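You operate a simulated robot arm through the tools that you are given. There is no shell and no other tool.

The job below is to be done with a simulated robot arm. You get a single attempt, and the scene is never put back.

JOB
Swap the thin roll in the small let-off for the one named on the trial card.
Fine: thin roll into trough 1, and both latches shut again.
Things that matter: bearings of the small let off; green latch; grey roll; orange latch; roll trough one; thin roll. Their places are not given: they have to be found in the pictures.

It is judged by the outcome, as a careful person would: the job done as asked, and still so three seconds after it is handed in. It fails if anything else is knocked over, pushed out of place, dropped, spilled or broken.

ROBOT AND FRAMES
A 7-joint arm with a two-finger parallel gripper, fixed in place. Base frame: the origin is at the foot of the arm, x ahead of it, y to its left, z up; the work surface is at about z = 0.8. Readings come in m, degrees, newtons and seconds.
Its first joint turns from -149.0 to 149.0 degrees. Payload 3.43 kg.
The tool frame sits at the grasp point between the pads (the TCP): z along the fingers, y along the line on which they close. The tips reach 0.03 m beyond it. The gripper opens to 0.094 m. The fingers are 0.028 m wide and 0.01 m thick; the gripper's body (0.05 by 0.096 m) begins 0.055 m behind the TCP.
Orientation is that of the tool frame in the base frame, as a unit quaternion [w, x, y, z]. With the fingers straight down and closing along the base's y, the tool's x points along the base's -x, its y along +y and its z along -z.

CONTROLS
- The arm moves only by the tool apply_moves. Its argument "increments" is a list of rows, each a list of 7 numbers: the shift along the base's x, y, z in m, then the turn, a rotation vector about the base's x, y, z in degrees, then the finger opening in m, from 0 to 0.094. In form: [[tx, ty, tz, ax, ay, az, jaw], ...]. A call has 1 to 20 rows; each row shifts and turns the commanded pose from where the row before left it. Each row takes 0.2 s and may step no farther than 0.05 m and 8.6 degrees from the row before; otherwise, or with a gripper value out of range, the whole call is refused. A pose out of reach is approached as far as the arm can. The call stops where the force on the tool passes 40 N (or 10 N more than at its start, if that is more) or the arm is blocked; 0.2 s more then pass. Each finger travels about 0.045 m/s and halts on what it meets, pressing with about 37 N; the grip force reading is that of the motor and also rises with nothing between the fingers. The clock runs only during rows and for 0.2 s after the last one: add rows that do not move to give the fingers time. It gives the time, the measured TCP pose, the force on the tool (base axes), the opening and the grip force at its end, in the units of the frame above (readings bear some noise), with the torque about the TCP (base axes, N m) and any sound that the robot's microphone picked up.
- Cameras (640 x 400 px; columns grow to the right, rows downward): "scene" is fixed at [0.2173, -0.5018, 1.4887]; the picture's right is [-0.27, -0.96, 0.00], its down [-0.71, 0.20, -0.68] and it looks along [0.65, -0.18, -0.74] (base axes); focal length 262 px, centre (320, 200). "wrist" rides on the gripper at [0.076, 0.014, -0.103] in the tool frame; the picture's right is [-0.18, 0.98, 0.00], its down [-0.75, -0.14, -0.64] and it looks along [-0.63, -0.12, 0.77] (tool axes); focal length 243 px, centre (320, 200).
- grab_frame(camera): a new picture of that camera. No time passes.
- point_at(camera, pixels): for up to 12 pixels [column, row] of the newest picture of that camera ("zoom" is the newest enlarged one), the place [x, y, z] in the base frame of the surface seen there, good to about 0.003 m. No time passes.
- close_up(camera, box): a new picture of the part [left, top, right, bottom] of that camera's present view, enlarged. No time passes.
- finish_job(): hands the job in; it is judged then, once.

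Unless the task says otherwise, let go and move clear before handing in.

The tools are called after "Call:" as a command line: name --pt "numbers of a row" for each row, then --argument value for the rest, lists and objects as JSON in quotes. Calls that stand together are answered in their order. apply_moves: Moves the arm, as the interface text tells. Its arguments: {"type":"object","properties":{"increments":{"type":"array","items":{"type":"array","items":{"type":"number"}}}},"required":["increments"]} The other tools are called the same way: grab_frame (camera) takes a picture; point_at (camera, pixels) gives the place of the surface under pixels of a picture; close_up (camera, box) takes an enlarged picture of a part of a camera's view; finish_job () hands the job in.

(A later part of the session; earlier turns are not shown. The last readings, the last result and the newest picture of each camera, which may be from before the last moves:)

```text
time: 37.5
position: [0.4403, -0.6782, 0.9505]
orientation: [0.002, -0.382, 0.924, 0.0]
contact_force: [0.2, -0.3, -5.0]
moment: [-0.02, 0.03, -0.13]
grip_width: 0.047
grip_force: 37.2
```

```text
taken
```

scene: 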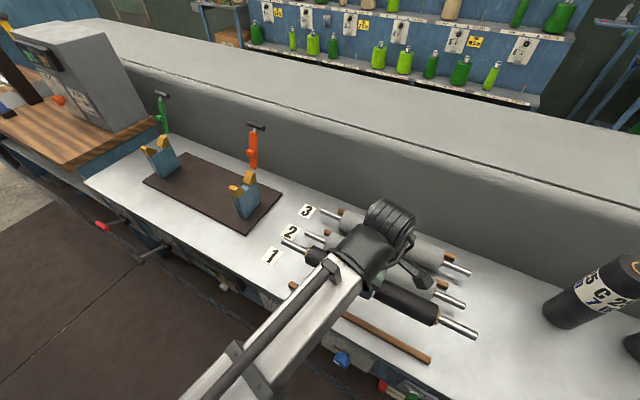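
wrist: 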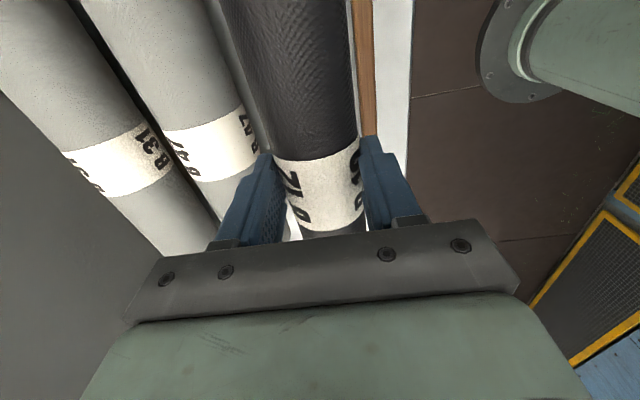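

Aligned over trough 1 (v≈0.791, u≈−0.168). Descending, slowing near the bench.

Call:
apply_moves --pt "0 0 -0.035 0 0 0 0.0" --pt "0 0 -0.035 0 0 0 0.0" --pt "0 0 -0.025 0 0 0 0.0" --pt "0 0 -0.006 0 0 0 0.0" --pt "0 0 0 0 0 0 0.0"

Call:
grab_frame --camera "scene"

Call:
grab_frame --camera "wrist"

```text
time: 38.7
position: [0.4426, -0.6761, 0.852]
orientation: [0.002, -0.382, 0.924, 0.0]
contact_force: [0.4, 1.2, -5.4]
moment: [0.02, 0.01, -0.12]
grip_width: 0.0466
grip_force: 36.9
```

```text
taken
```

scene: 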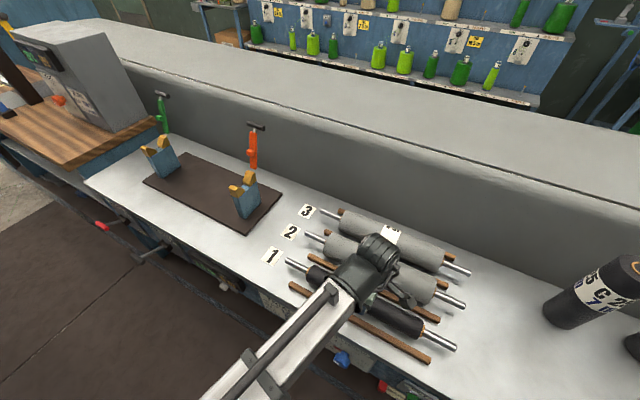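

```text
taken
```

wrist: 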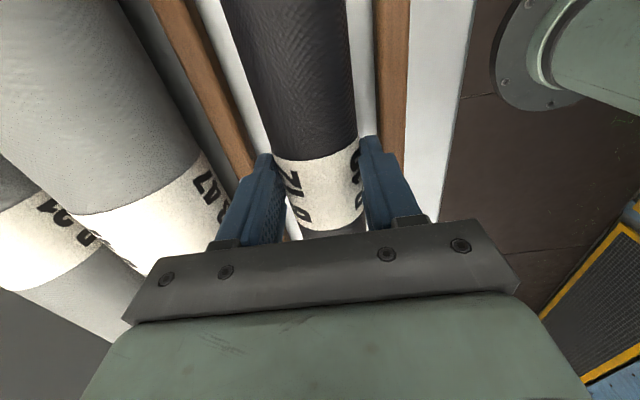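

The roll sits between the two rails of trough 1. Lowering in small steps to feel contact.

Call:
apply_moves --pt "0 0 -0.004 0 0 0 0.0" --pt "0 0 -0.003 0 0 0 0.0" --pt "0 0 -0.002 0 0 0 0.0" --pt "0 0 0 0 0 0 0.0"

```text
time: 39.7
position: [0.4432, -0.6758, 0.8449]
orientation: [0.002, -0.382, 0.924, 0.0]
contact_force: [-2.9, 3.7, 22.3]
moment: [0.05, 0.13, 0.03]
grip_width: 0.0472
grip_force: 36.7
```

The roll touches the bench (22 N up). I'll ease off a hair and open only slightly so the fingers stay between the rails.

Call:
apply_moves --pt "0 0 0.001 0 0 0 0.0" --pt "0 0 0.001 0 0 0 0.056" --pt "0 0 0 0 0 0 0.056" --pt "0 0 0 0 0 0 0.056"

Call:
grab_frame --camera "wrist"

```text
time: 40.7
position: [0.4428, -0.6765, 0.8458]
orientation: [0.002, -0.382, 0.924, 0.001]
contact_force: [0.6, -0.5, -1.6]
moment: [-0.01, 0.0, 0.01]
grip_width: 0.0556
grip_force: 0.0
```

```text
taken
```

wrist: 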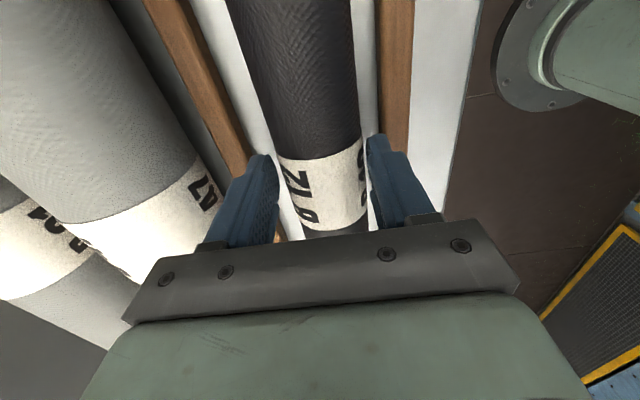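

The fingers are clear of the roll and it is resting in the trough. I'll rise straight up.

Call:
apply_moves --pt "0 0 0.01 0 0 0 0.056" --pt "0 0 0.02 0 0 0 0.056" --pt "0 0 0.03 0 0 0 0.056" --pt "0 0 0.04 0 0 0 0.07" --pt "0 0 0.04 0 0 0 0.086" --pt "0 0 0.03 0 0 0 0.086"

Call:
grab_frame --camera "scene"

Call:
grab_frame --camera "wrist"

```text
time: 42.1
position: [0.444, -0.6761, 1.0182]
orientation: [0.002, -0.383, 0.924, 0.0]
contact_force: [0.0, -0.2, 0.2]
moment: [0.02, -0.02, 0.01]
grip_width: 0.086
grip_force: 0.2
```

```text
taken
```

scene: 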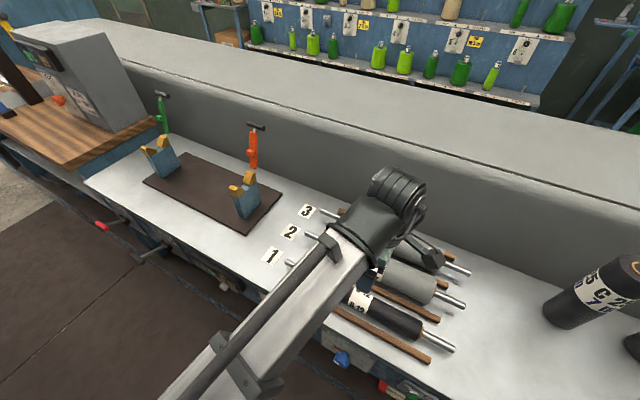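

```text
taken
```

wrist: 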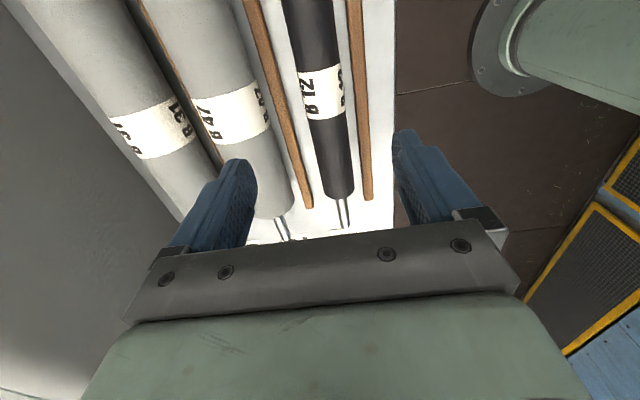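

Thin roll B 12 lies in trough 1 between its rails. While the bearings are empty I'll measure their notches, then check B31's position from here.

Call:
close_up --camera "scene" --box '[215, 165, 279, 205]'

Call:
point_at --camera "zoom" --pixels '[[175, 220], [205, 230], [240, 220], [290, 245], [310, 200], [330, 195], [345, 200], [285, 170], [335, 90], [375, 80], [230, 280], [300, 215]]'

Call:
close_up --camera "scene" --box '[130, 128, 194, 168]'

Call:
point_at --camera "zoom" --pixels '[[130, 190], [165, 215], [220, 210], [270, 245], [280, 185], [300, 160], [320, 180], [330, 90], [300, 90], [255, 215]]'

Call:
point_at --camera "wrist" --pixels '[[145, 105], [155, 130], [165, 125], [110, 60], [175, 175], [120, 130], [185, 115], [220, 90], [230, 120], [240, 160]]'

```text
10.00 times, centred on (247, 185) of scene
```

zoom: 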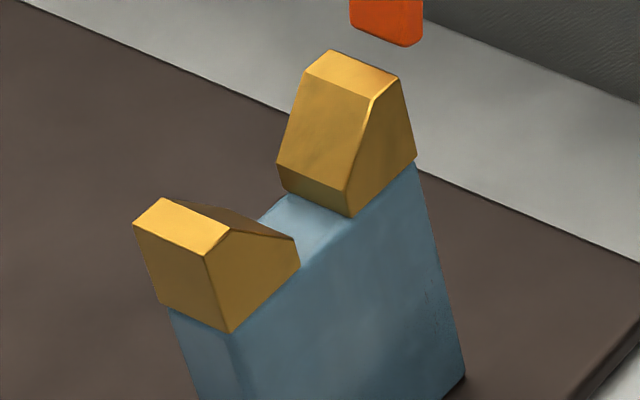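

```text
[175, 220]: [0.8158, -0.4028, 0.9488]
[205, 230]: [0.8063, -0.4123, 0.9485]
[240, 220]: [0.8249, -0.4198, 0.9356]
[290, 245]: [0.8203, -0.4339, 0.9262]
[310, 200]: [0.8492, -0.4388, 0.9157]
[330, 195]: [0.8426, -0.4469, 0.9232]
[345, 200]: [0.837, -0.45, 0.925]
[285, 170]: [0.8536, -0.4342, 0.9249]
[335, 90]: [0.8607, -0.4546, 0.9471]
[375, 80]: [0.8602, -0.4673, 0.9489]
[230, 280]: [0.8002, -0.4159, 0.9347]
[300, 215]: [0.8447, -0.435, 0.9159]
```

```text
10.00 times, centred on (162, 148) of scene
```

zoom: 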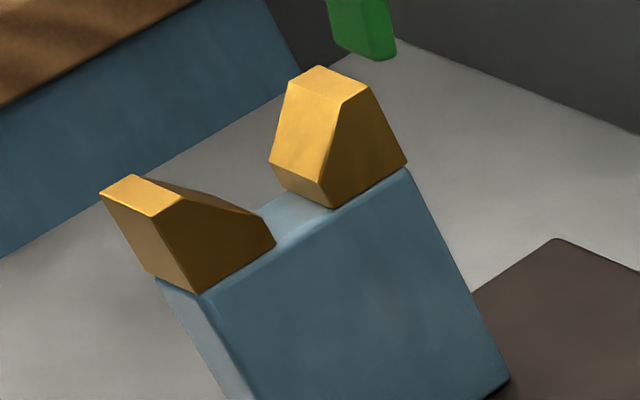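

```text
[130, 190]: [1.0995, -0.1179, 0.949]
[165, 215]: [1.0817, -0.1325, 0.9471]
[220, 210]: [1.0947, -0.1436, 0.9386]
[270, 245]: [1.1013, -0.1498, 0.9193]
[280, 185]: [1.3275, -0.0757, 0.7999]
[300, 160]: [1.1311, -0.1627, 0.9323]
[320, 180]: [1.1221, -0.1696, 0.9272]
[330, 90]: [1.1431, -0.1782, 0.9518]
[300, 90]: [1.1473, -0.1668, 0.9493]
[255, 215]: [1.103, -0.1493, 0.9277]
```

```text
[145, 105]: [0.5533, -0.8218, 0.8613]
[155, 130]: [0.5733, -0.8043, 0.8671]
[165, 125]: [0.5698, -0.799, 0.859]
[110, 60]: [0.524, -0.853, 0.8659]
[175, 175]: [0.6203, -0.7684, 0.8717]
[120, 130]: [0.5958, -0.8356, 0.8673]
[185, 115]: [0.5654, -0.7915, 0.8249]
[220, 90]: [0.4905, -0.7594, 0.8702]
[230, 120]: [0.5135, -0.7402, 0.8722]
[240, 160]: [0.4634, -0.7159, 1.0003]
```

Bearing notches are centred at u≈0.286 and 0.685 (mid 0.4855), so B31 must be set with its centre at u≈0.4855. Now I'll hover over B31 in trough 3 with an 8° tilt and check reach.

Call:
apply_moves --pt "0.033 -0.0318 0 -1.414 -1.414 0 0.086" --pt "0.033 -0.0318 0 -1.414 -1.414 0 0.086" --pt "0.033 -0.0318 0 -1.414 -1.414 0 0.086" --pt "0.033 -0.0318 0 -1.414 -1.414 0 0.086" --pt "0 0 -0.03 0 0 0 0.086" --pt "0 0 -0.03 0 0 0 0.086" --pt "0 0 0 0 0 0 0.086"

Call:
grab_frame --camera "wrist"

Call:
grab_frame --camera "scene"

```text
time: 43.7
position: [0.5754, -0.8037, 0.9561]
orientation: [0.028, -0.381, 0.922, -0.064]
contact_force: [-0.1, 0.5, -0.1]
moment: [-0.02, 0.01, 0.03]
grip_width: 0.0863
grip_force: 0.0
```

```text
taken
```

wrist: 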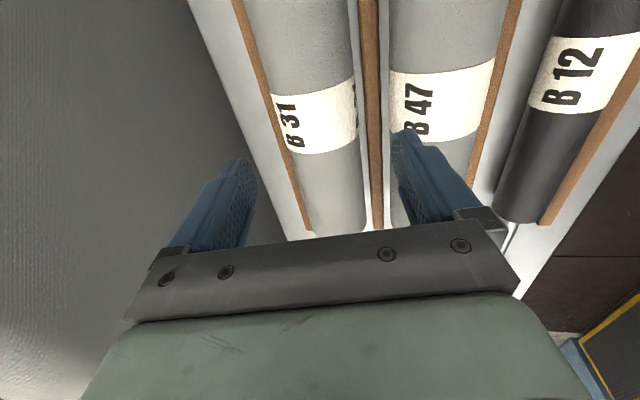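

```text
taken
```

scene: 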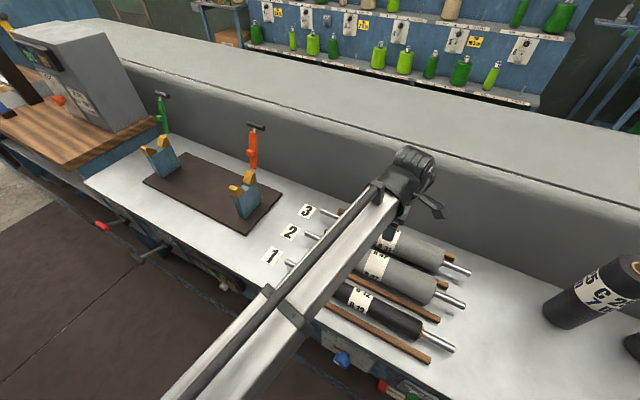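

I'm over B31 (label at 318,120 in the wrist picture) with fingers either side. I'll measure its centreline and label from here.

Call:
point_at --camera "wrist" --pixels '[[318, 120], [295, 120], [345, 112], [315, 100], [325, 145], [330, 180], [300, 40], [335, 215], [310, 150], [350, 90], [372, 100], [290, 170]]'

Call:
close_up --camera "wrist" --box '[230, 60, 430, 250]'

```text
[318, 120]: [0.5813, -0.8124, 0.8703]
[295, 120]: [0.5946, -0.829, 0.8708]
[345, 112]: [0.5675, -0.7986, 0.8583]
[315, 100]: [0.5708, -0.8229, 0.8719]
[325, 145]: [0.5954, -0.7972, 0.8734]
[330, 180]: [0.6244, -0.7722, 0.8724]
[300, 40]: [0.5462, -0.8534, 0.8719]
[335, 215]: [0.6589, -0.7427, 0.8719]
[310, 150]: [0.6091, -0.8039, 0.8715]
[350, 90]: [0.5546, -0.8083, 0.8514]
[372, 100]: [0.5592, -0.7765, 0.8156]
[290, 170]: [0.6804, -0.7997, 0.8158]
```

```text
2.11 times, centred on (330, 155) of wrist
```

zoom: 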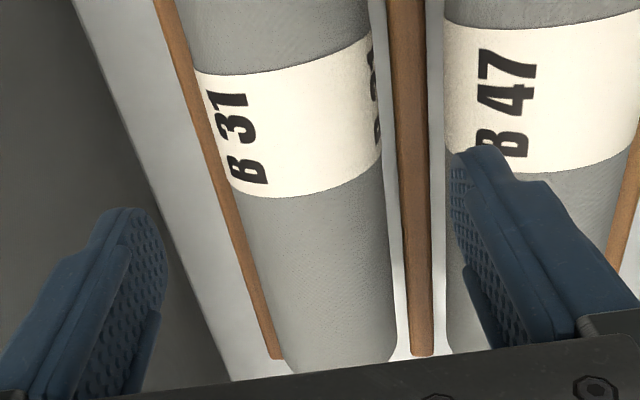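

B31's axis is about v≈0.9935, centre u≈−0.161, matching my TCP. Descending along the tool axis; the near finger passes between B31 and B47.

Call:
apply_moves --pt "0.0027 -0.0027 -0.0243 0 0 0 0.086" --pt "0.0027 -0.0027 -0.0243 0 0 0 0.086" --pt "0.0027 -0.0027 -0.0243 0 0 0 0.086" --pt "0 0 0 0 0 0 0.086"

Call:
grab_frame --camera "wrist"

```text
time: 44.7
position: [0.5824, -0.8101, 0.8818]
orientation: [0.028, -0.381, 0.922, -0.064]
contact_force: [0.6, 0.1, -0.5]
moment: [0.01, -0.02, -0.01]
grip_width: 0.086
grip_force: 0.0
```

```text
taken
```

wrist: 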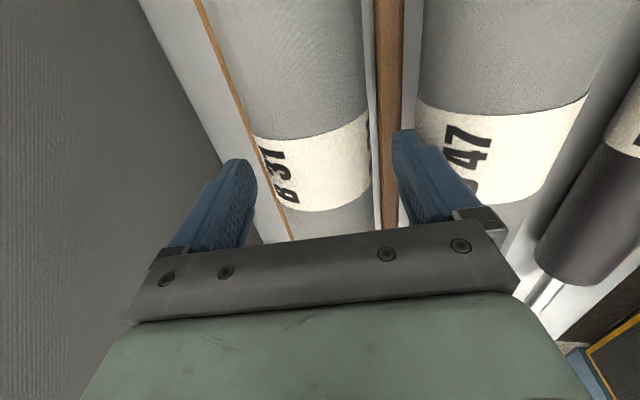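

B31 appears slightly nearer the far (left) finger, so I'll shift 3 mm outward while doing the last 23 mm down.

Call:
apply_moves --pt "0.0022 -0.0022 -0.003 0 0 0 0.086" --pt "0.0012 -0.0012 -0.01 0 0 0 0.086" --pt "0.001 -0.001 -0.01 0 0 0 0.086" --pt "0 0 0 0 0 0 0.086"

Call:
grab_frame --camera "wrist"

Call:
close_up --camera "scene" --box '[330, 150, 490, 310]'

```text
time: 45.7
position: [0.5882, -0.8152, 0.86]
orientation: [0.028, -0.38, 0.922, -0.065]
contact_force: [0.8, -0.1, -0.5]
moment: [0.01, 0.01, 0.0]
grip_width: 0.0861
grip_force: 0.0
```

```text
taken
```

wrist: 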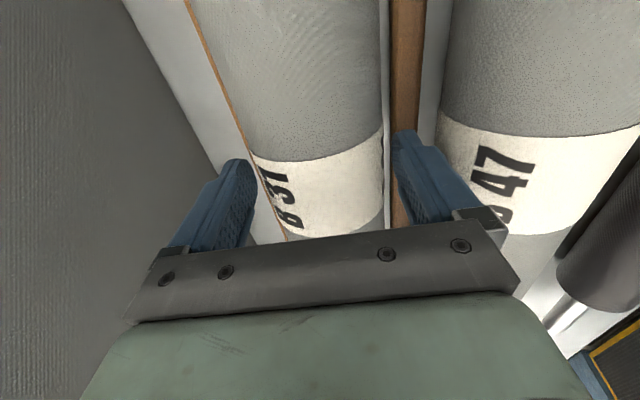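

```text
2.50 times, centred on (410, 230) of scene
```

zoom: 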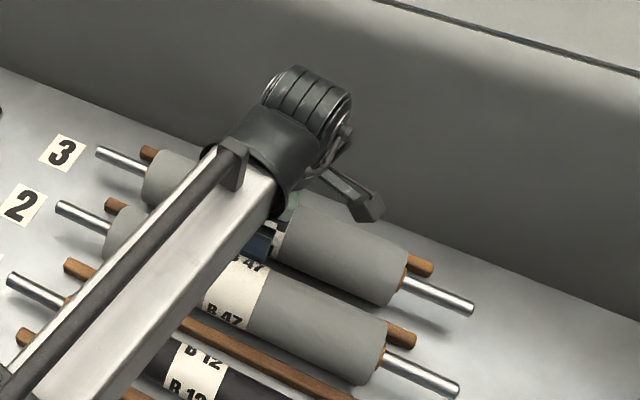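

Fingers straddle B31 evenly now. I'll lower 2 mm more and close.

Call:
apply_moves --pt "0 0 -0.002 0 0 0 0.086" --pt "0 0 0 0 0 0 0.0" --pt "0 0 0 0 0 0 0.0" --pt "0 0 0 0 0 0 0.0" --pt "0 0 0 0 0 0 0.0"

Call:
grab_frame --camera "wrist"

```text
time: 46.9
position: [0.588, -0.8156, 0.858]
orientation: [0.03, -0.381, 0.922, -0.065]
contact_force: [-0.9, 2.2, 0.1]
moment: [0.06, 0.16, 0.11]
grip_width: 0.0708
grip_force: 36.8
```

```text
taken
```

wrist: 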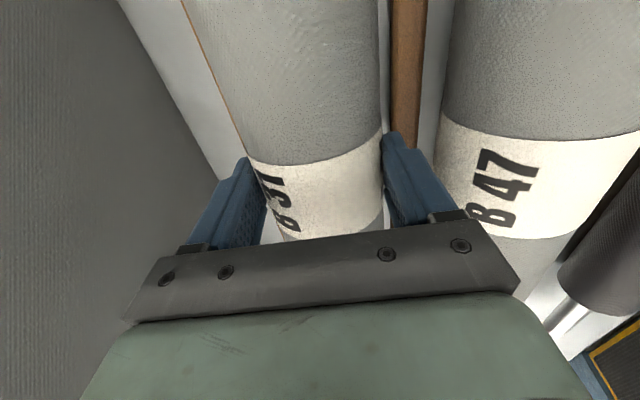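

B31 gripped at 70.8 mm. Lifting slowly to feel its weight and balance.

Call:
apply_moves --pt "0 0 0.005 0 0 0 0.0" --pt "0 0 0.01 0 0 0 0.0" --pt "0 0 0.01 0 0 0 0.0"

Call:
grab_frame --camera "wrist"

Call:
close_up --camera "scene" --box '[290, 150, 490, 310]'

```text
time: 47.7
position: [0.5887, -0.8164, 0.8816]
orientation: [0.029, -0.381, 0.922, -0.064]
contact_force: [0.1, -0.1, -9.7]
moment: [0.03, 0.06, 0.01]
grip_width: 0.0707
grip_force: 36.9
```

```text
taken
```

wrist: 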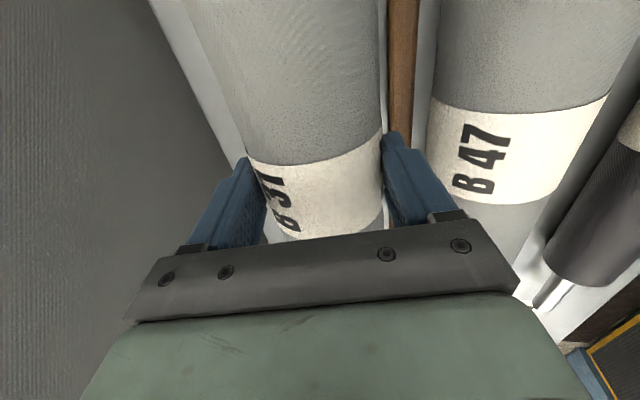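

```text
2.50 times, centred on (390, 230) of scene
```

zoom: 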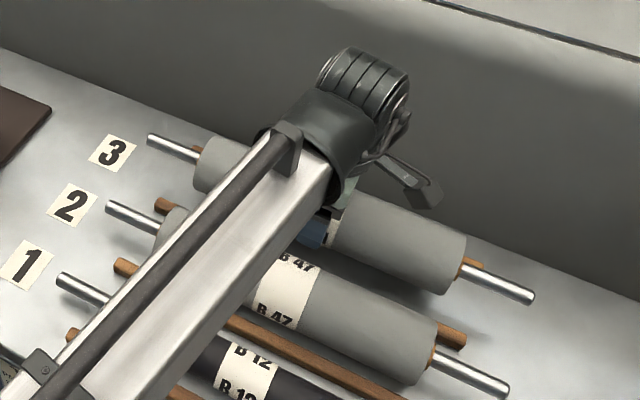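

B31 weighs about 1 kg and is balanced. I'll lift clear and carry it toward the let-off on a path in front of the open latches, tilting to 20° on the way.

Call:
apply_moves --pt "0 0 0.02 0 0 0 0.0" --pt "0 0 0.035 0 0 0 0.0" --pt "0 0 0.045 0 0 0 0.0" --pt "0 0 0.045 0 0 0 0.0" --pt "0 0 0.025 0 0 0 0.0" --pt "0.0058 0.0094 0.008 0 0 0 0.0" --pt "0.0116 0.0188 0 -0.6 -0.6 0 0.0" --pt "0.0232 0.0377 0 -0.6 -0.6 0 0.0" --pt "0.0232 0.0377 0 -0.6 -0.6 0 0.0" --pt "0.0232 0.0377 0 -0.6 -0.6 0 0.0" --pt "0.0232 0.0377 0 -0.6 -0.6 0 0.0" --pt "0.0232 0.0377 0 -0.6 -0.6 0 0.0" --pt "0.0232 0.0377 0 -0.6 -0.6 0 0.0"

Call:
grab_frame --camera "scene"

Call:
grab_frame --camera "wrist"

```text
time: 50.5
position: [0.7447, -0.5615, 1.0603]
orientation: [0.049, -0.378, 0.918, -0.112]
contact_force: [-3.2, -2.6, -9.5]
moment: [-0.04, 0.15, -0.1]
grip_width: 0.0707
grip_force: 37.4
```

```text
taken
```

scene: 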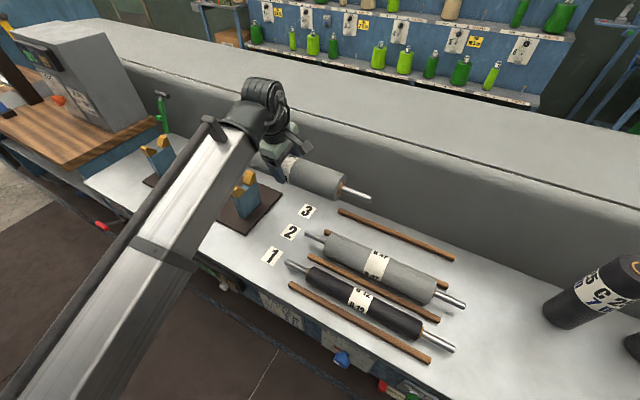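

```text
taken
```

wrist: 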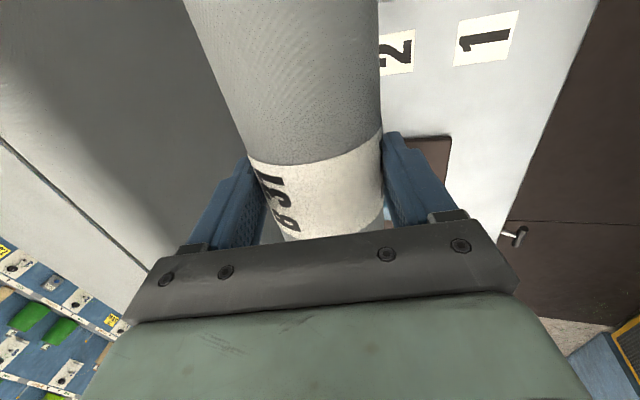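

The roll's leading end is now beside the orange latch and a bit close in v, so I'll first move straight away from it (toward the front) before going farther along.

Call:
apply_moves --pt "-0.02 0.02 0.0 0 0 0 0.0" --pt "-0.03 0.03 0.0 0 0 0 0.0" --pt "-0.015 0.015 0.0 0 0 0 0.0"

Call:
grab_frame --camera "scene"

```text
time: 51.3
position: [0.6803, -0.4971, 1.0595]
orientation: [0.048, -0.38, 0.917, -0.112]
contact_force: [0.1, -0.6, -10.0]
moment: [0.04, 0.04, 0.0]
grip_width: 0.0706
grip_force: 37.0
```

```text
taken
```

scene: 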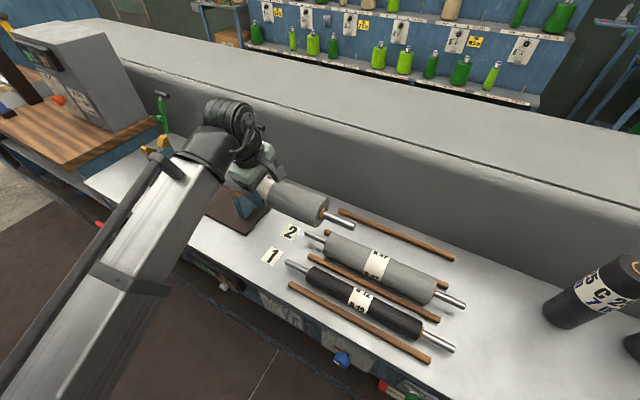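

Clear of the latch now. Moving along the bench axis to be lined up with the bearings.

Call:
apply_moves --pt "0.015 0.015 0 -0.53 -0.53 0 0.0" --pt "0.031 0.031 0 -0.53 -0.53 0 0.0" --pt "0.034 0.034 0 -0.53 -0.53 0 0.0" --pt "0.034 0.034 0 -0.53 -0.53 0 0.0" --pt "0.034 0.034 0 -0.53 -0.53 0 0.0" --pt "0.034 0.034 0 -0.53 -0.53 0 0.0" --pt "0.034 0.034 0 -0.53 -0.53 0 0.0" --pt "0.025 0.025 0 -0.53 -0.53 0 0.0" --pt "0.0107 0.0107 0 0 0 0 0.0" --pt "0 0 0 0 0 0 0.0"

Call:
grab_frame --camera "scene"

Call:
grab_frame --camera "wrist"

```text
time: 53.5
position: [0.9317, -0.2457, 1.0603]
orientation: [0.068, -0.377, 0.91, -0.159]
contact_force: [0.1, -0.8, -9.1]
moment: [0.06, 0.05, 0.0]
grip_width: 0.0707
grip_force: 37.2
```

```text
taken
```

scene: 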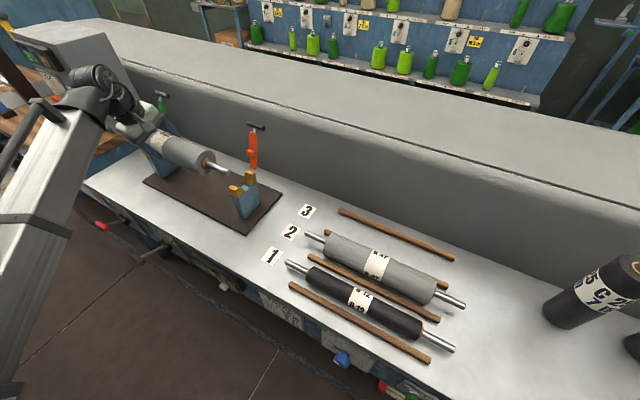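

```text
taken
```

wrist: 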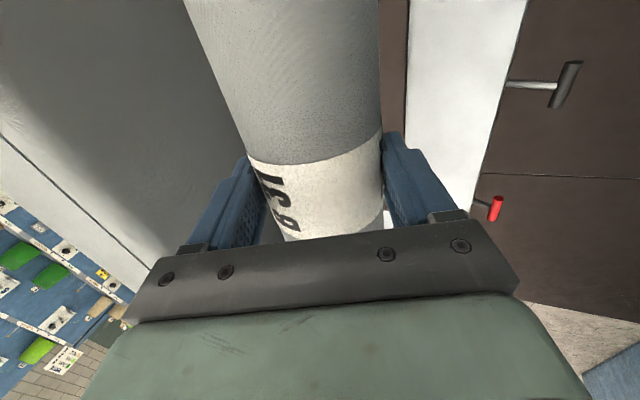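

Lined up at u≈0.485. I'll measure the carried roll's shaft ends relative to the bearings before moving over them.

Call:
close_up --camera "scene" --box '[180, 125, 276, 215]'

Call:
point_at --camera "zoom" --pixels '[[225, 178], [240, 190], [270, 197], [295, 205], [310, 212], [180, 120], [200, 160], [170, 200]]'

Call:
close_up --camera "scene" --box '[110, 85, 206, 155]'

```text
4.44 times, centred on (228, 170) of scene
```

zoom: 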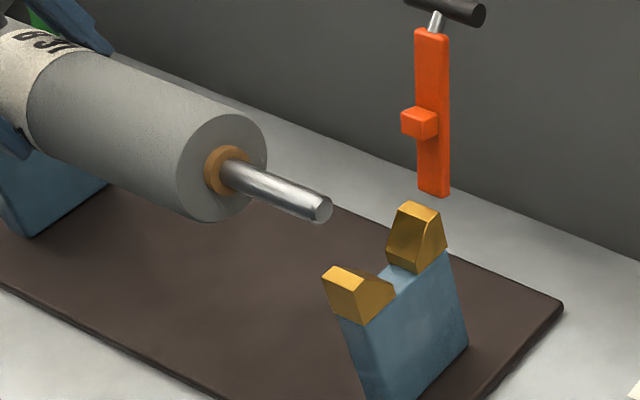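

```text
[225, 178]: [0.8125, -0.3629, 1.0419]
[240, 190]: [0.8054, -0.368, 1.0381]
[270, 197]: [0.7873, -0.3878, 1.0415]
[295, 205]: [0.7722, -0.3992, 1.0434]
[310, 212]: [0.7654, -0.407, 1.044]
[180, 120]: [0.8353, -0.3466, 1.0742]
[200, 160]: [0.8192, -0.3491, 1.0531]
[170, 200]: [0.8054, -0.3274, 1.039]
```

```text
5.71 times, centred on (158, 120) of scene
```

zoom: 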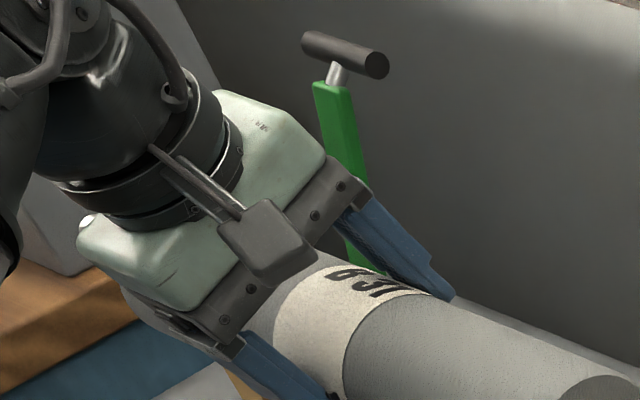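

I'll re-measure the shaft more carefully at higher zoom, since its v-position decides the drop into the notch.

Call:
close_up --camera "scene" --box '[195, 148, 259, 188]'

Call:
point_at --camera "zoom" --pixels '[[255, 195], [275, 202], [300, 215], [330, 228], [350, 237], [370, 245], [395, 240], [225, 150], [205, 175], [120, 140], [150, 110], [90, 200]]'

```text
10.00 times, centred on (227, 168) of scene
```

zoom: 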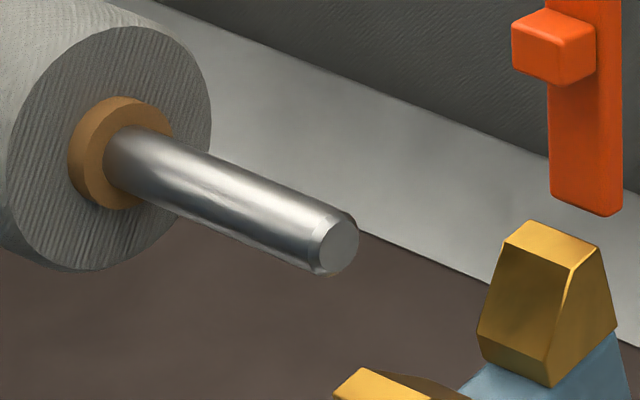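

```text
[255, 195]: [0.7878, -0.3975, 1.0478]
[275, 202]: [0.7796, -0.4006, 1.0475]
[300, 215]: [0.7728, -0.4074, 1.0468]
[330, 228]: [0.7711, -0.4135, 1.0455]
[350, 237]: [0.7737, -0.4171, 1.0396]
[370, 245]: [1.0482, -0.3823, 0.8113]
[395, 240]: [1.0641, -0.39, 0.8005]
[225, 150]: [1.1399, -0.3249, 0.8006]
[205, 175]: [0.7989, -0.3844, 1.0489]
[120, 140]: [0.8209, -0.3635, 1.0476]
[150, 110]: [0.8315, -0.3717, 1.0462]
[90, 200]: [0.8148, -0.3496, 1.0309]
```

The shaft axis is at about (v 0.840, z 1.040), as expected from the grip. I'll move over the bearings and lower to just above the notches.

Call:
apply_moves --pt "0.0105 -0.0095 0 0 0 0 0.0" --pt "0.0215 -0.0205 0 0 0 0 0.0" --pt "0.011 -0.0105 0 0 0 0 0.0" --pt "0 0 -0.03 0 0 0 0.0" --pt "0 0 -0.03 0 0 0 0.0" --pt "0 0 -0.015 0 0 0 0.0" --pt "0 0 0 0 0 0 0.0"

Call:
close_up --camera "scene" --box '[180, 125, 276, 215]'

Call:
grab_frame --camera "wrist"

```text
time: 55.1
position: [0.974, -0.2868, 0.9853]
orientation: [0.068, -0.377, 0.91, -0.159]
contact_force: [0.4, 0.2, -9.3]
moment: [0.09, 0.05, 0.01]
grip_width: 0.0705
grip_force: 37.6
```

```text
4.44 times, centred on (228, 170) of scene
```

zoom: 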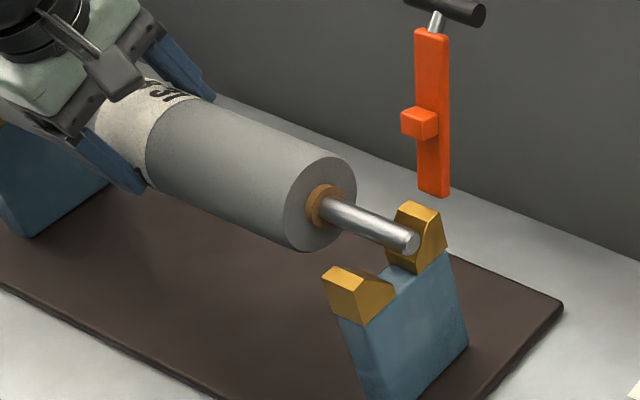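

```text
taken
```

wrist: 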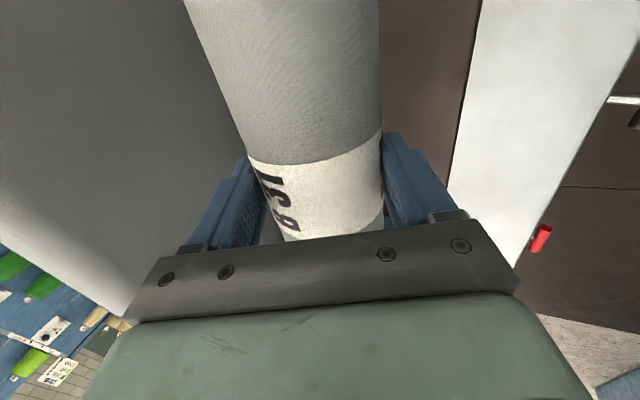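

Shaft end (410,240) hangs above the notch. Lowering the rest in shrinking steps and feeling for contact.

Call:
apply_moves --pt "0 0 -0.012 0 0 0 0.0" --pt "0 0 -0.01 0 0 0 0.0" --pt "0 0 -0.006 0 0 0 0.0" --pt "0 0 -0.003 0 0 0 0.0" --pt "0 0 0 0 0 0 0.0"

Call:
close_up --camera "scene" --box '[180, 125, 276, 215]'

```text
time: 56.3
position: [0.9745, -0.287, 0.9563]
orientation: [0.068, -0.376, 0.91, -0.16]
contact_force: [0.4, 0.3, -9.2]
moment: [0.03, 0.04, -0.03]
grip_width: 0.0704
grip_force: 36.8
```

```text
4.44 times, centred on (228, 170) of scene
```

zoom: 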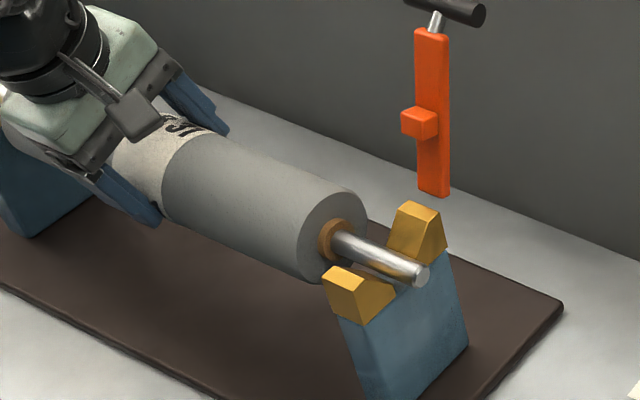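

Still carrying the full weight; the shaft is in the notch mouth. A few more millimetres down.

Call:
apply_moves --pt "0 0 -0.003 0 0 0 0.0" --pt "0 0 -0.003 0 0 0 0.0" --pt "0 0 0 0 0 0 0.0"

```text
time: 57.1
position: [0.9738, -0.2867, 0.9487]
orientation: [0.068, -0.376, 0.91, -0.16]
contact_force: [0.3, -1.3, -10.6]
moment: [0.05, 0.08, 0.02]
grip_width: 0.0703
grip_force: 36.9
```

Call:
apply_moves --pt "0 0 -0.002 0 0 0 0.0" --pt "0 0 -0.002 0 0 0 0.0" --pt "0 0 0 0 0 0 0.0"

Call:
close_up --camera "scene" --box '[215, 165, 279, 205]'

```text
time: 57.9
position: [0.9739, -0.2864, 0.9454]
orientation: [0.069, -0.376, 0.91, -0.161]
contact_force: [-0.1, 0.9, -0.4]
moment: [-0.46, 0.49, -0.1]
grip_width: 0.0708
grip_force: 36.2
```

```text
10.00 times, centred on (247, 185) of scene
```

zoom: 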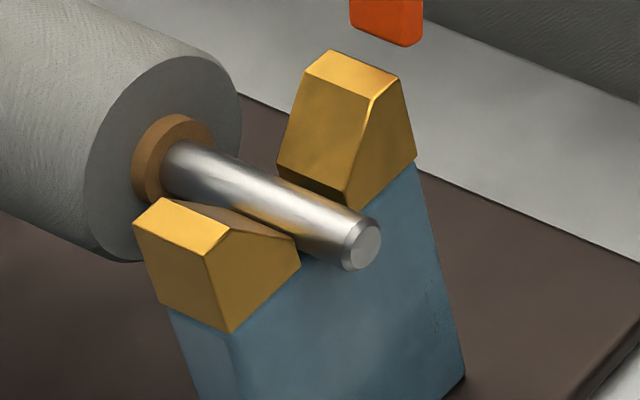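

The bearings now carry the weight (z force ≈0). I'll open the fingers and check that the roll settles.

Call:
apply_moves --pt "0 0 0 0 0 0 0.074" --pt "0 0 0 0 0 0 0.08" --pt "0 0 0 0 0 0 0.09" --pt "0 0 0 0 0 0 0.09"

Call:
close_up --camera "scene" --box '[215, 165, 279, 205]'

Call:
grab_frame --camera "wrist"

```text
time: 58.9
position: [0.9741, -0.2857, 0.9438]
orientation: [0.069, -0.377, 0.91, -0.159]
contact_force: [-0.4, -0.6, 0.1]
moment: [0.0, -0.02, -0.01]
grip_width: 0.0901
grip_force: 0.0
```

```text
10.00 times, centred on (247, 185) of scene
```

zoom: 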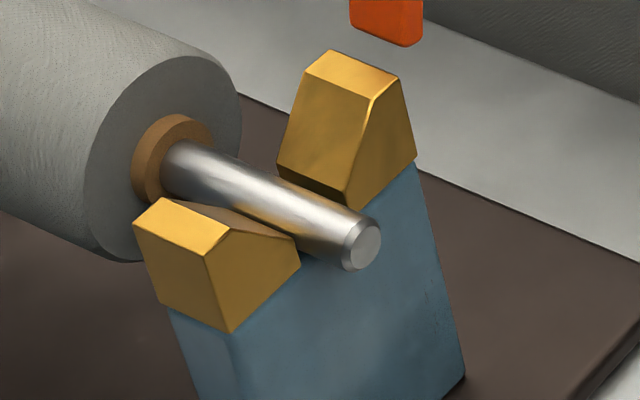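

```text
taken
```

wrist: 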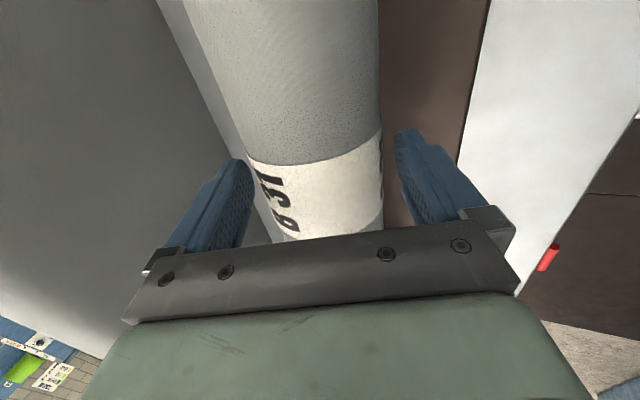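

B31 rests in the bearings. Backing out along the tool axis.

Call:
apply_moves --pt "-0.0024 0.0024 0.0094 0 0 0 0.09" --pt "-0.006 0.006 0.0235 0 0 0 0.09" --pt "-0.0085 0.0085 0.033 0 0 0 0.09" --pt "-0.0085 0.0085 0.033 0 0 0 0.09" --pt "-0.0085 0.0085 0.033 0 0 0 0.09" --pt "-0.015 0.015 0.03 0 0 0 0.06"

Call:
grab_frame --camera "scene"

Call:
grab_frame --camera "wrist"

```text
time: 60.3
position: [0.9266, -0.2375, 1.1066]
orientation: [0.068, -0.376, 0.91, -0.16]
contact_force: [0.2, 0.1, -0.4]
moment: [0.02, 0.01, -0.02]
grip_width: 0.0599
grip_force: 0.1
```

```text
taken
```

scene: 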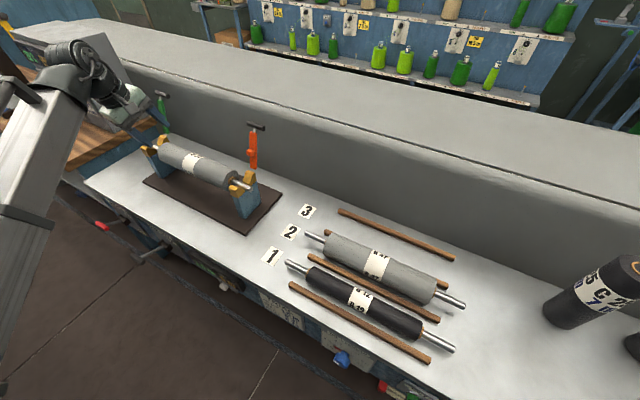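

```text
taken
```

wrist: 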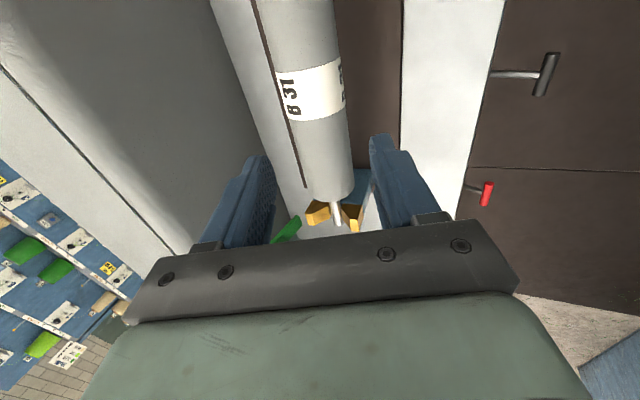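

B31 is seated in the let-off. I'll zoom on both bearings to confirm the shafts are down in their notches and measure the open latch handles.

Call:
close_up --camera "scene" --box '[130, 85, 226, 155]'

Call:
point_at --camera "zoom" --pixels '[[165, 50], [185, 60], [205, 70], [190, 85], [200, 110], [205, 150], [210, 190], [215, 230], [170, 330], [185, 345]]'

Call:
close_up --camera "scene" --box '[130, 128, 194, 168]'

Call:
close_up --camera "scene" --box '[215, 115, 295, 205]'

Call:
point_at --camera "zoom" --pixels '[[275, 38], [300, 48], [325, 58], [305, 75], [300, 110], [305, 150], [305, 200], [310, 220], [285, 140], [290, 310]]'

```text
5.71 times, centred on (178, 120) of scene
```

zoom: 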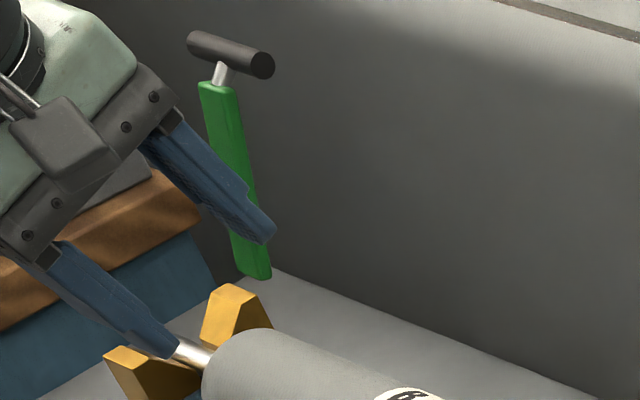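

```text
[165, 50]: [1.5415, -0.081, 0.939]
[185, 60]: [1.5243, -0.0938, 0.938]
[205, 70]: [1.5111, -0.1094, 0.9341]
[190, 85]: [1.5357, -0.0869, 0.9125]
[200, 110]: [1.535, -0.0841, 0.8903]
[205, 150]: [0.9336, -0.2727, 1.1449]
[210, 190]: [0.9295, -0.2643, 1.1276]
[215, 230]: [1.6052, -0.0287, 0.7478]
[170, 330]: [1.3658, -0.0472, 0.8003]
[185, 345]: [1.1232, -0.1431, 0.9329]
```

```text
10.00 times, centred on (162, 148) of scene
```

zoom: 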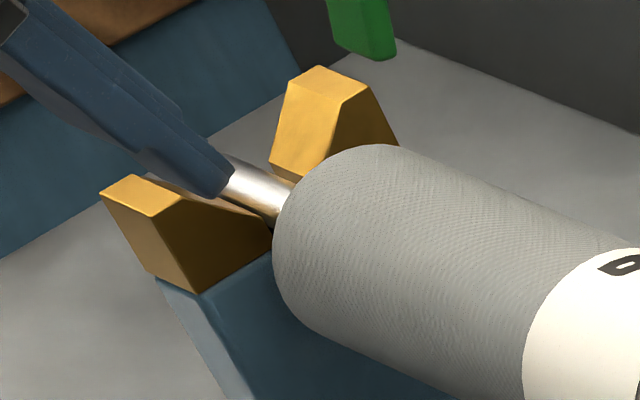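

```text
4.44 times, centred on (255, 160) of scene
```

zoom: 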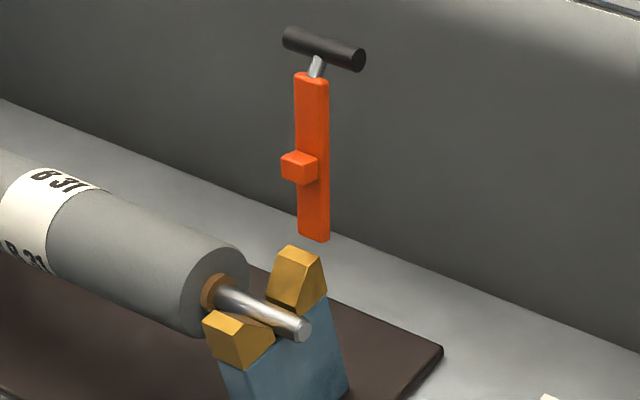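

```text
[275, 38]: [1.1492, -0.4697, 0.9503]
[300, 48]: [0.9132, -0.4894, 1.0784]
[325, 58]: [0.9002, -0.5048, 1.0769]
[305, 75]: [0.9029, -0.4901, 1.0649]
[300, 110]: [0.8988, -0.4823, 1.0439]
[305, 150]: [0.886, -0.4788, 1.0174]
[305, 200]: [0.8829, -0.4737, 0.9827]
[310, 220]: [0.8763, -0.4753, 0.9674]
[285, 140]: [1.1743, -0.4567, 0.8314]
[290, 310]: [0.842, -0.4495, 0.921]
```

Both shafts sit in the notches. Now I'll measure the green handle in its open pose.

Call:
close_up --camera "scene" --box '[138, 80, 202, 120]'

Call:
point_at --camera "zoom" --pixels '[[185, 110], [215, 125], [250, 140], [285, 155], [300, 165], [225, 175], [215, 210], [225, 260], [235, 300], [180, 105]]'

```text
10.00 times, centred on (170, 100) of scene
```

zoom: 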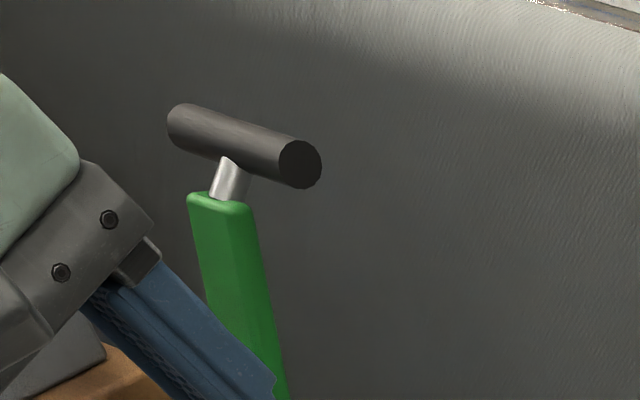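

```text
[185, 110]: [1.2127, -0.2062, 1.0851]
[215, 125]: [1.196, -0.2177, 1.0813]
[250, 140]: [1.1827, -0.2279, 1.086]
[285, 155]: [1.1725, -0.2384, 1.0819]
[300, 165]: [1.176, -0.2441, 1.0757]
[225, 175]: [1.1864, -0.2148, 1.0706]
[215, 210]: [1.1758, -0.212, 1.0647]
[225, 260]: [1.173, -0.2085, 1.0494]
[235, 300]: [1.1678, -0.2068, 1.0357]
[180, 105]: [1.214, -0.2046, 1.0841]
```

The green handle axis is now at about v=1.0045, z=1.077, u 0.659–0.717. I'll go there with a 50° tilt, on its free outer end.

Call:
apply_moves --pt "0.038 0.013 0.01 -3.536 -3.536 0 0.05" --pt "0.038 0.013 0.01 -3.536 -3.536 0 0.05" --pt "0.038 0.013 0.008 -3.536 -3.536 0 0.05" --pt "0.038 0.013 0.006 -3.536 -3.536 0 0.05" --pt "0.038 0.013 0.0 -3.536 -3.536 0 0.05" --pt "0.038 0.013 0.0 -3.536 -3.536 0 0.05" --pt "0 0 0 0 0 0 0.05"

Call:
grab_frame --camera "wrist"

Call:
grab_frame --camera "scene"

```text
time: 61.9
position: [1.1539, -0.1597, 1.1407]
orientation: [0.164, -0.346, 0.837, -0.39]
contact_force: [1.0, 0.1, 1.1]
moment: [-0.04, -0.01, 0.0]
grip_width: 0.0499
grip_force: 0.1
```

```text
taken
```

wrist: 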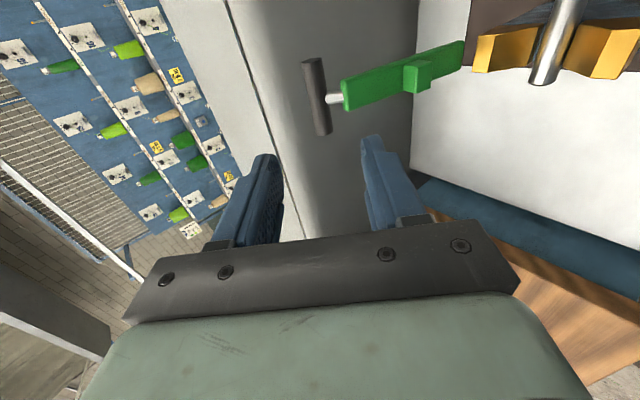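

```text
taken
```

scene: 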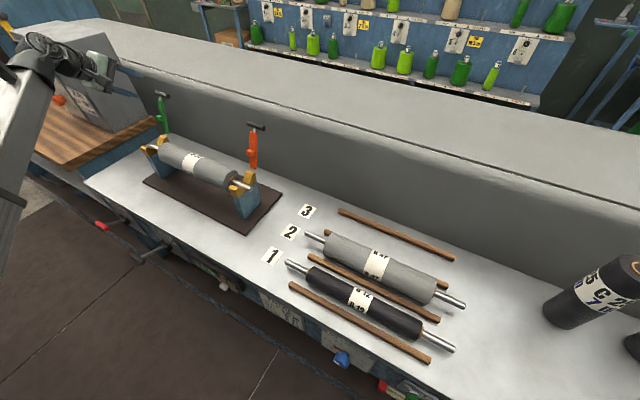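

The green handle is at (317,97) in the wrist picture, between the fingers' lines. I'll measure it here.

Call:
close_up --camera "wrist" --box '[270, 40, 398, 150]'

Call:
point_at --camera "wrist" --pixels '[[312, 70], [315, 85], [318, 100], [321, 115], [324, 128], [335, 98], [350, 95], [400, 75], [450, 55]]'

```text
3.64 times, centred on (334, 95) of wrist
```

zoom: 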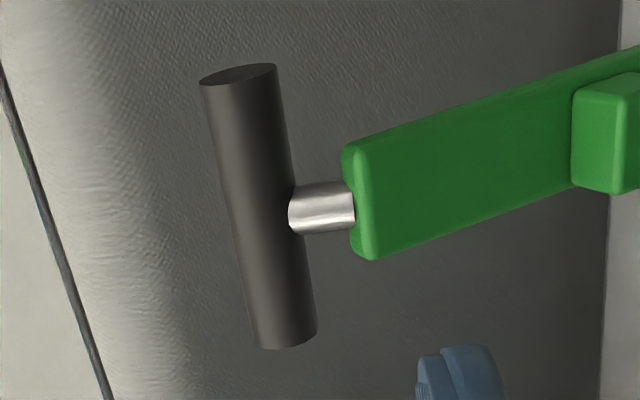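

```text
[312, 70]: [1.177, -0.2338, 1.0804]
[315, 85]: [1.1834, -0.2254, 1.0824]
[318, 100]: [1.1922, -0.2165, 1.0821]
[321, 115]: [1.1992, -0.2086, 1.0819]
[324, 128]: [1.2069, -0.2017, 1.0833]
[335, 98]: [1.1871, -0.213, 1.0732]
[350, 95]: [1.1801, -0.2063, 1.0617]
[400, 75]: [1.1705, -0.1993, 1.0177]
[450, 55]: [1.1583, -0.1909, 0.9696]
```

Handle axis is (v 1.003, z 1.0775); the bar is centred at u≈0.686, so I'll grip the free end at u≈0.711. Advancing, then closing.

Call:
apply_moves --pt "0.0161 -0.0123 -0.0172 0 0 0 0.05" --pt "0.0161 -0.0123 -0.0172 0 0 0 0.05" --pt "0.0161 -0.0123 -0.0172 0 0 0 0.05" --pt "0 0 0 0 0 0 0.05"

Call:
grab_frame --camera "wrist"

Call:
close_up --camera "scene" --box '[100, 70, 220, 160]'

```text
time: 62.6
position: [1.1908, -0.186, 1.1023]
orientation: [0.165, -0.347, 0.836, -0.391]
contact_force: [-17.6, 11.7, 16.3]
moment: [0.16, 0.89, -0.23]
grip_width: 0.0511
grip_force: 1.0
stopped in row 3: the force on the tool passed its limit at 62 N (the readings are from after the stop); the commanded pose is now the measured one
```

```text
taken
```

wrist: 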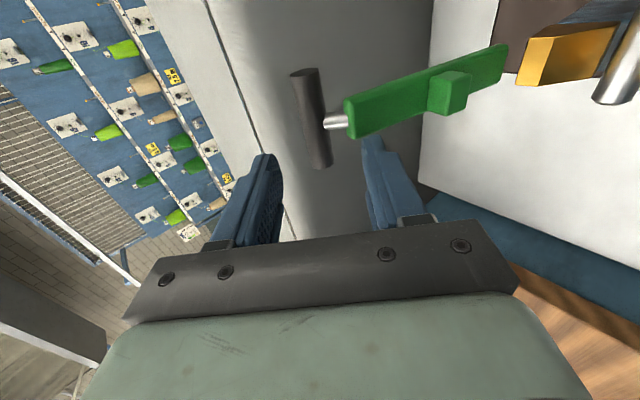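

```text
4.44 times, centred on (160, 115) of scene
```

zoom: 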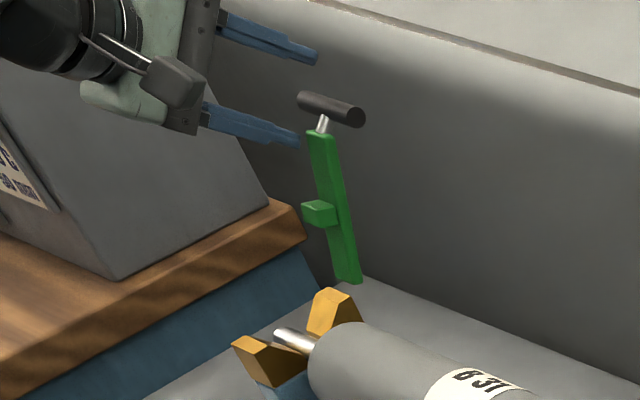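

The front fingertip touched the bar's upper end (u overlap). I'll back off along the tool axis and check that the latch did not move.

Call:
apply_moves --pt "-0.0108 0.0108 0.0129 0 0 0 0.05" --pt "-0.0108 0.0108 0.0129 0 0 0 0.05"

Call:
grab_frame --camera "wrist"

Call:
close_up --camera "wrist" --box '[270, 40, 398, 150]'

Call:
point_at --camera "zoom" --pixels '[[220, 100], [260, 310], [235, 180], [375, 170], [385, 230], [400, 250], [390, 150], [380, 260], [320, 230], [500, 150], [520, 210]]'

```text
time: 63.2
position: [1.1738, -0.1668, 1.1232]
orientation: [0.164, -0.348, 0.836, -0.391]
contact_force: [0.2, 0.3, 0.3]
moment: [0.02, 0.01, -0.03]
grip_width: 0.05
grip_force: 0.0
```

```text
taken
```

wrist: 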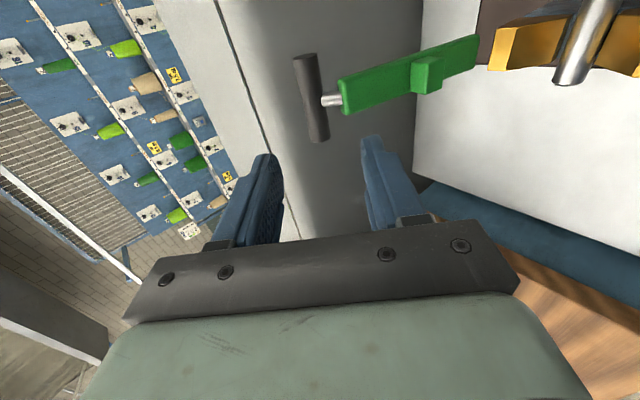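

```text
3.64 times, centred on (334, 95) of wrist
```

zoom: 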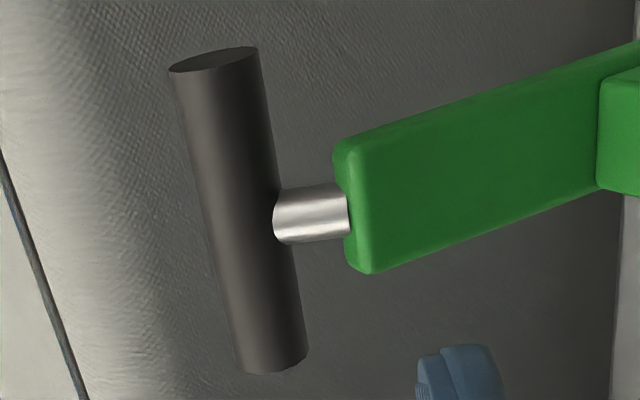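

```text
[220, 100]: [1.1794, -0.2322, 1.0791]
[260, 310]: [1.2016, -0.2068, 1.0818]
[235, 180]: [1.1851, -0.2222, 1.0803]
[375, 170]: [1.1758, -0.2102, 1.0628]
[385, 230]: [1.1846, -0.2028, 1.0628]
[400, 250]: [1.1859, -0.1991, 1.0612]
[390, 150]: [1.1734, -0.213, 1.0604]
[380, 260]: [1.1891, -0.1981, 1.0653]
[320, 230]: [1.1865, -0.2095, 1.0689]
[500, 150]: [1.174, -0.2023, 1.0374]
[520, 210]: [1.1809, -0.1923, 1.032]
```

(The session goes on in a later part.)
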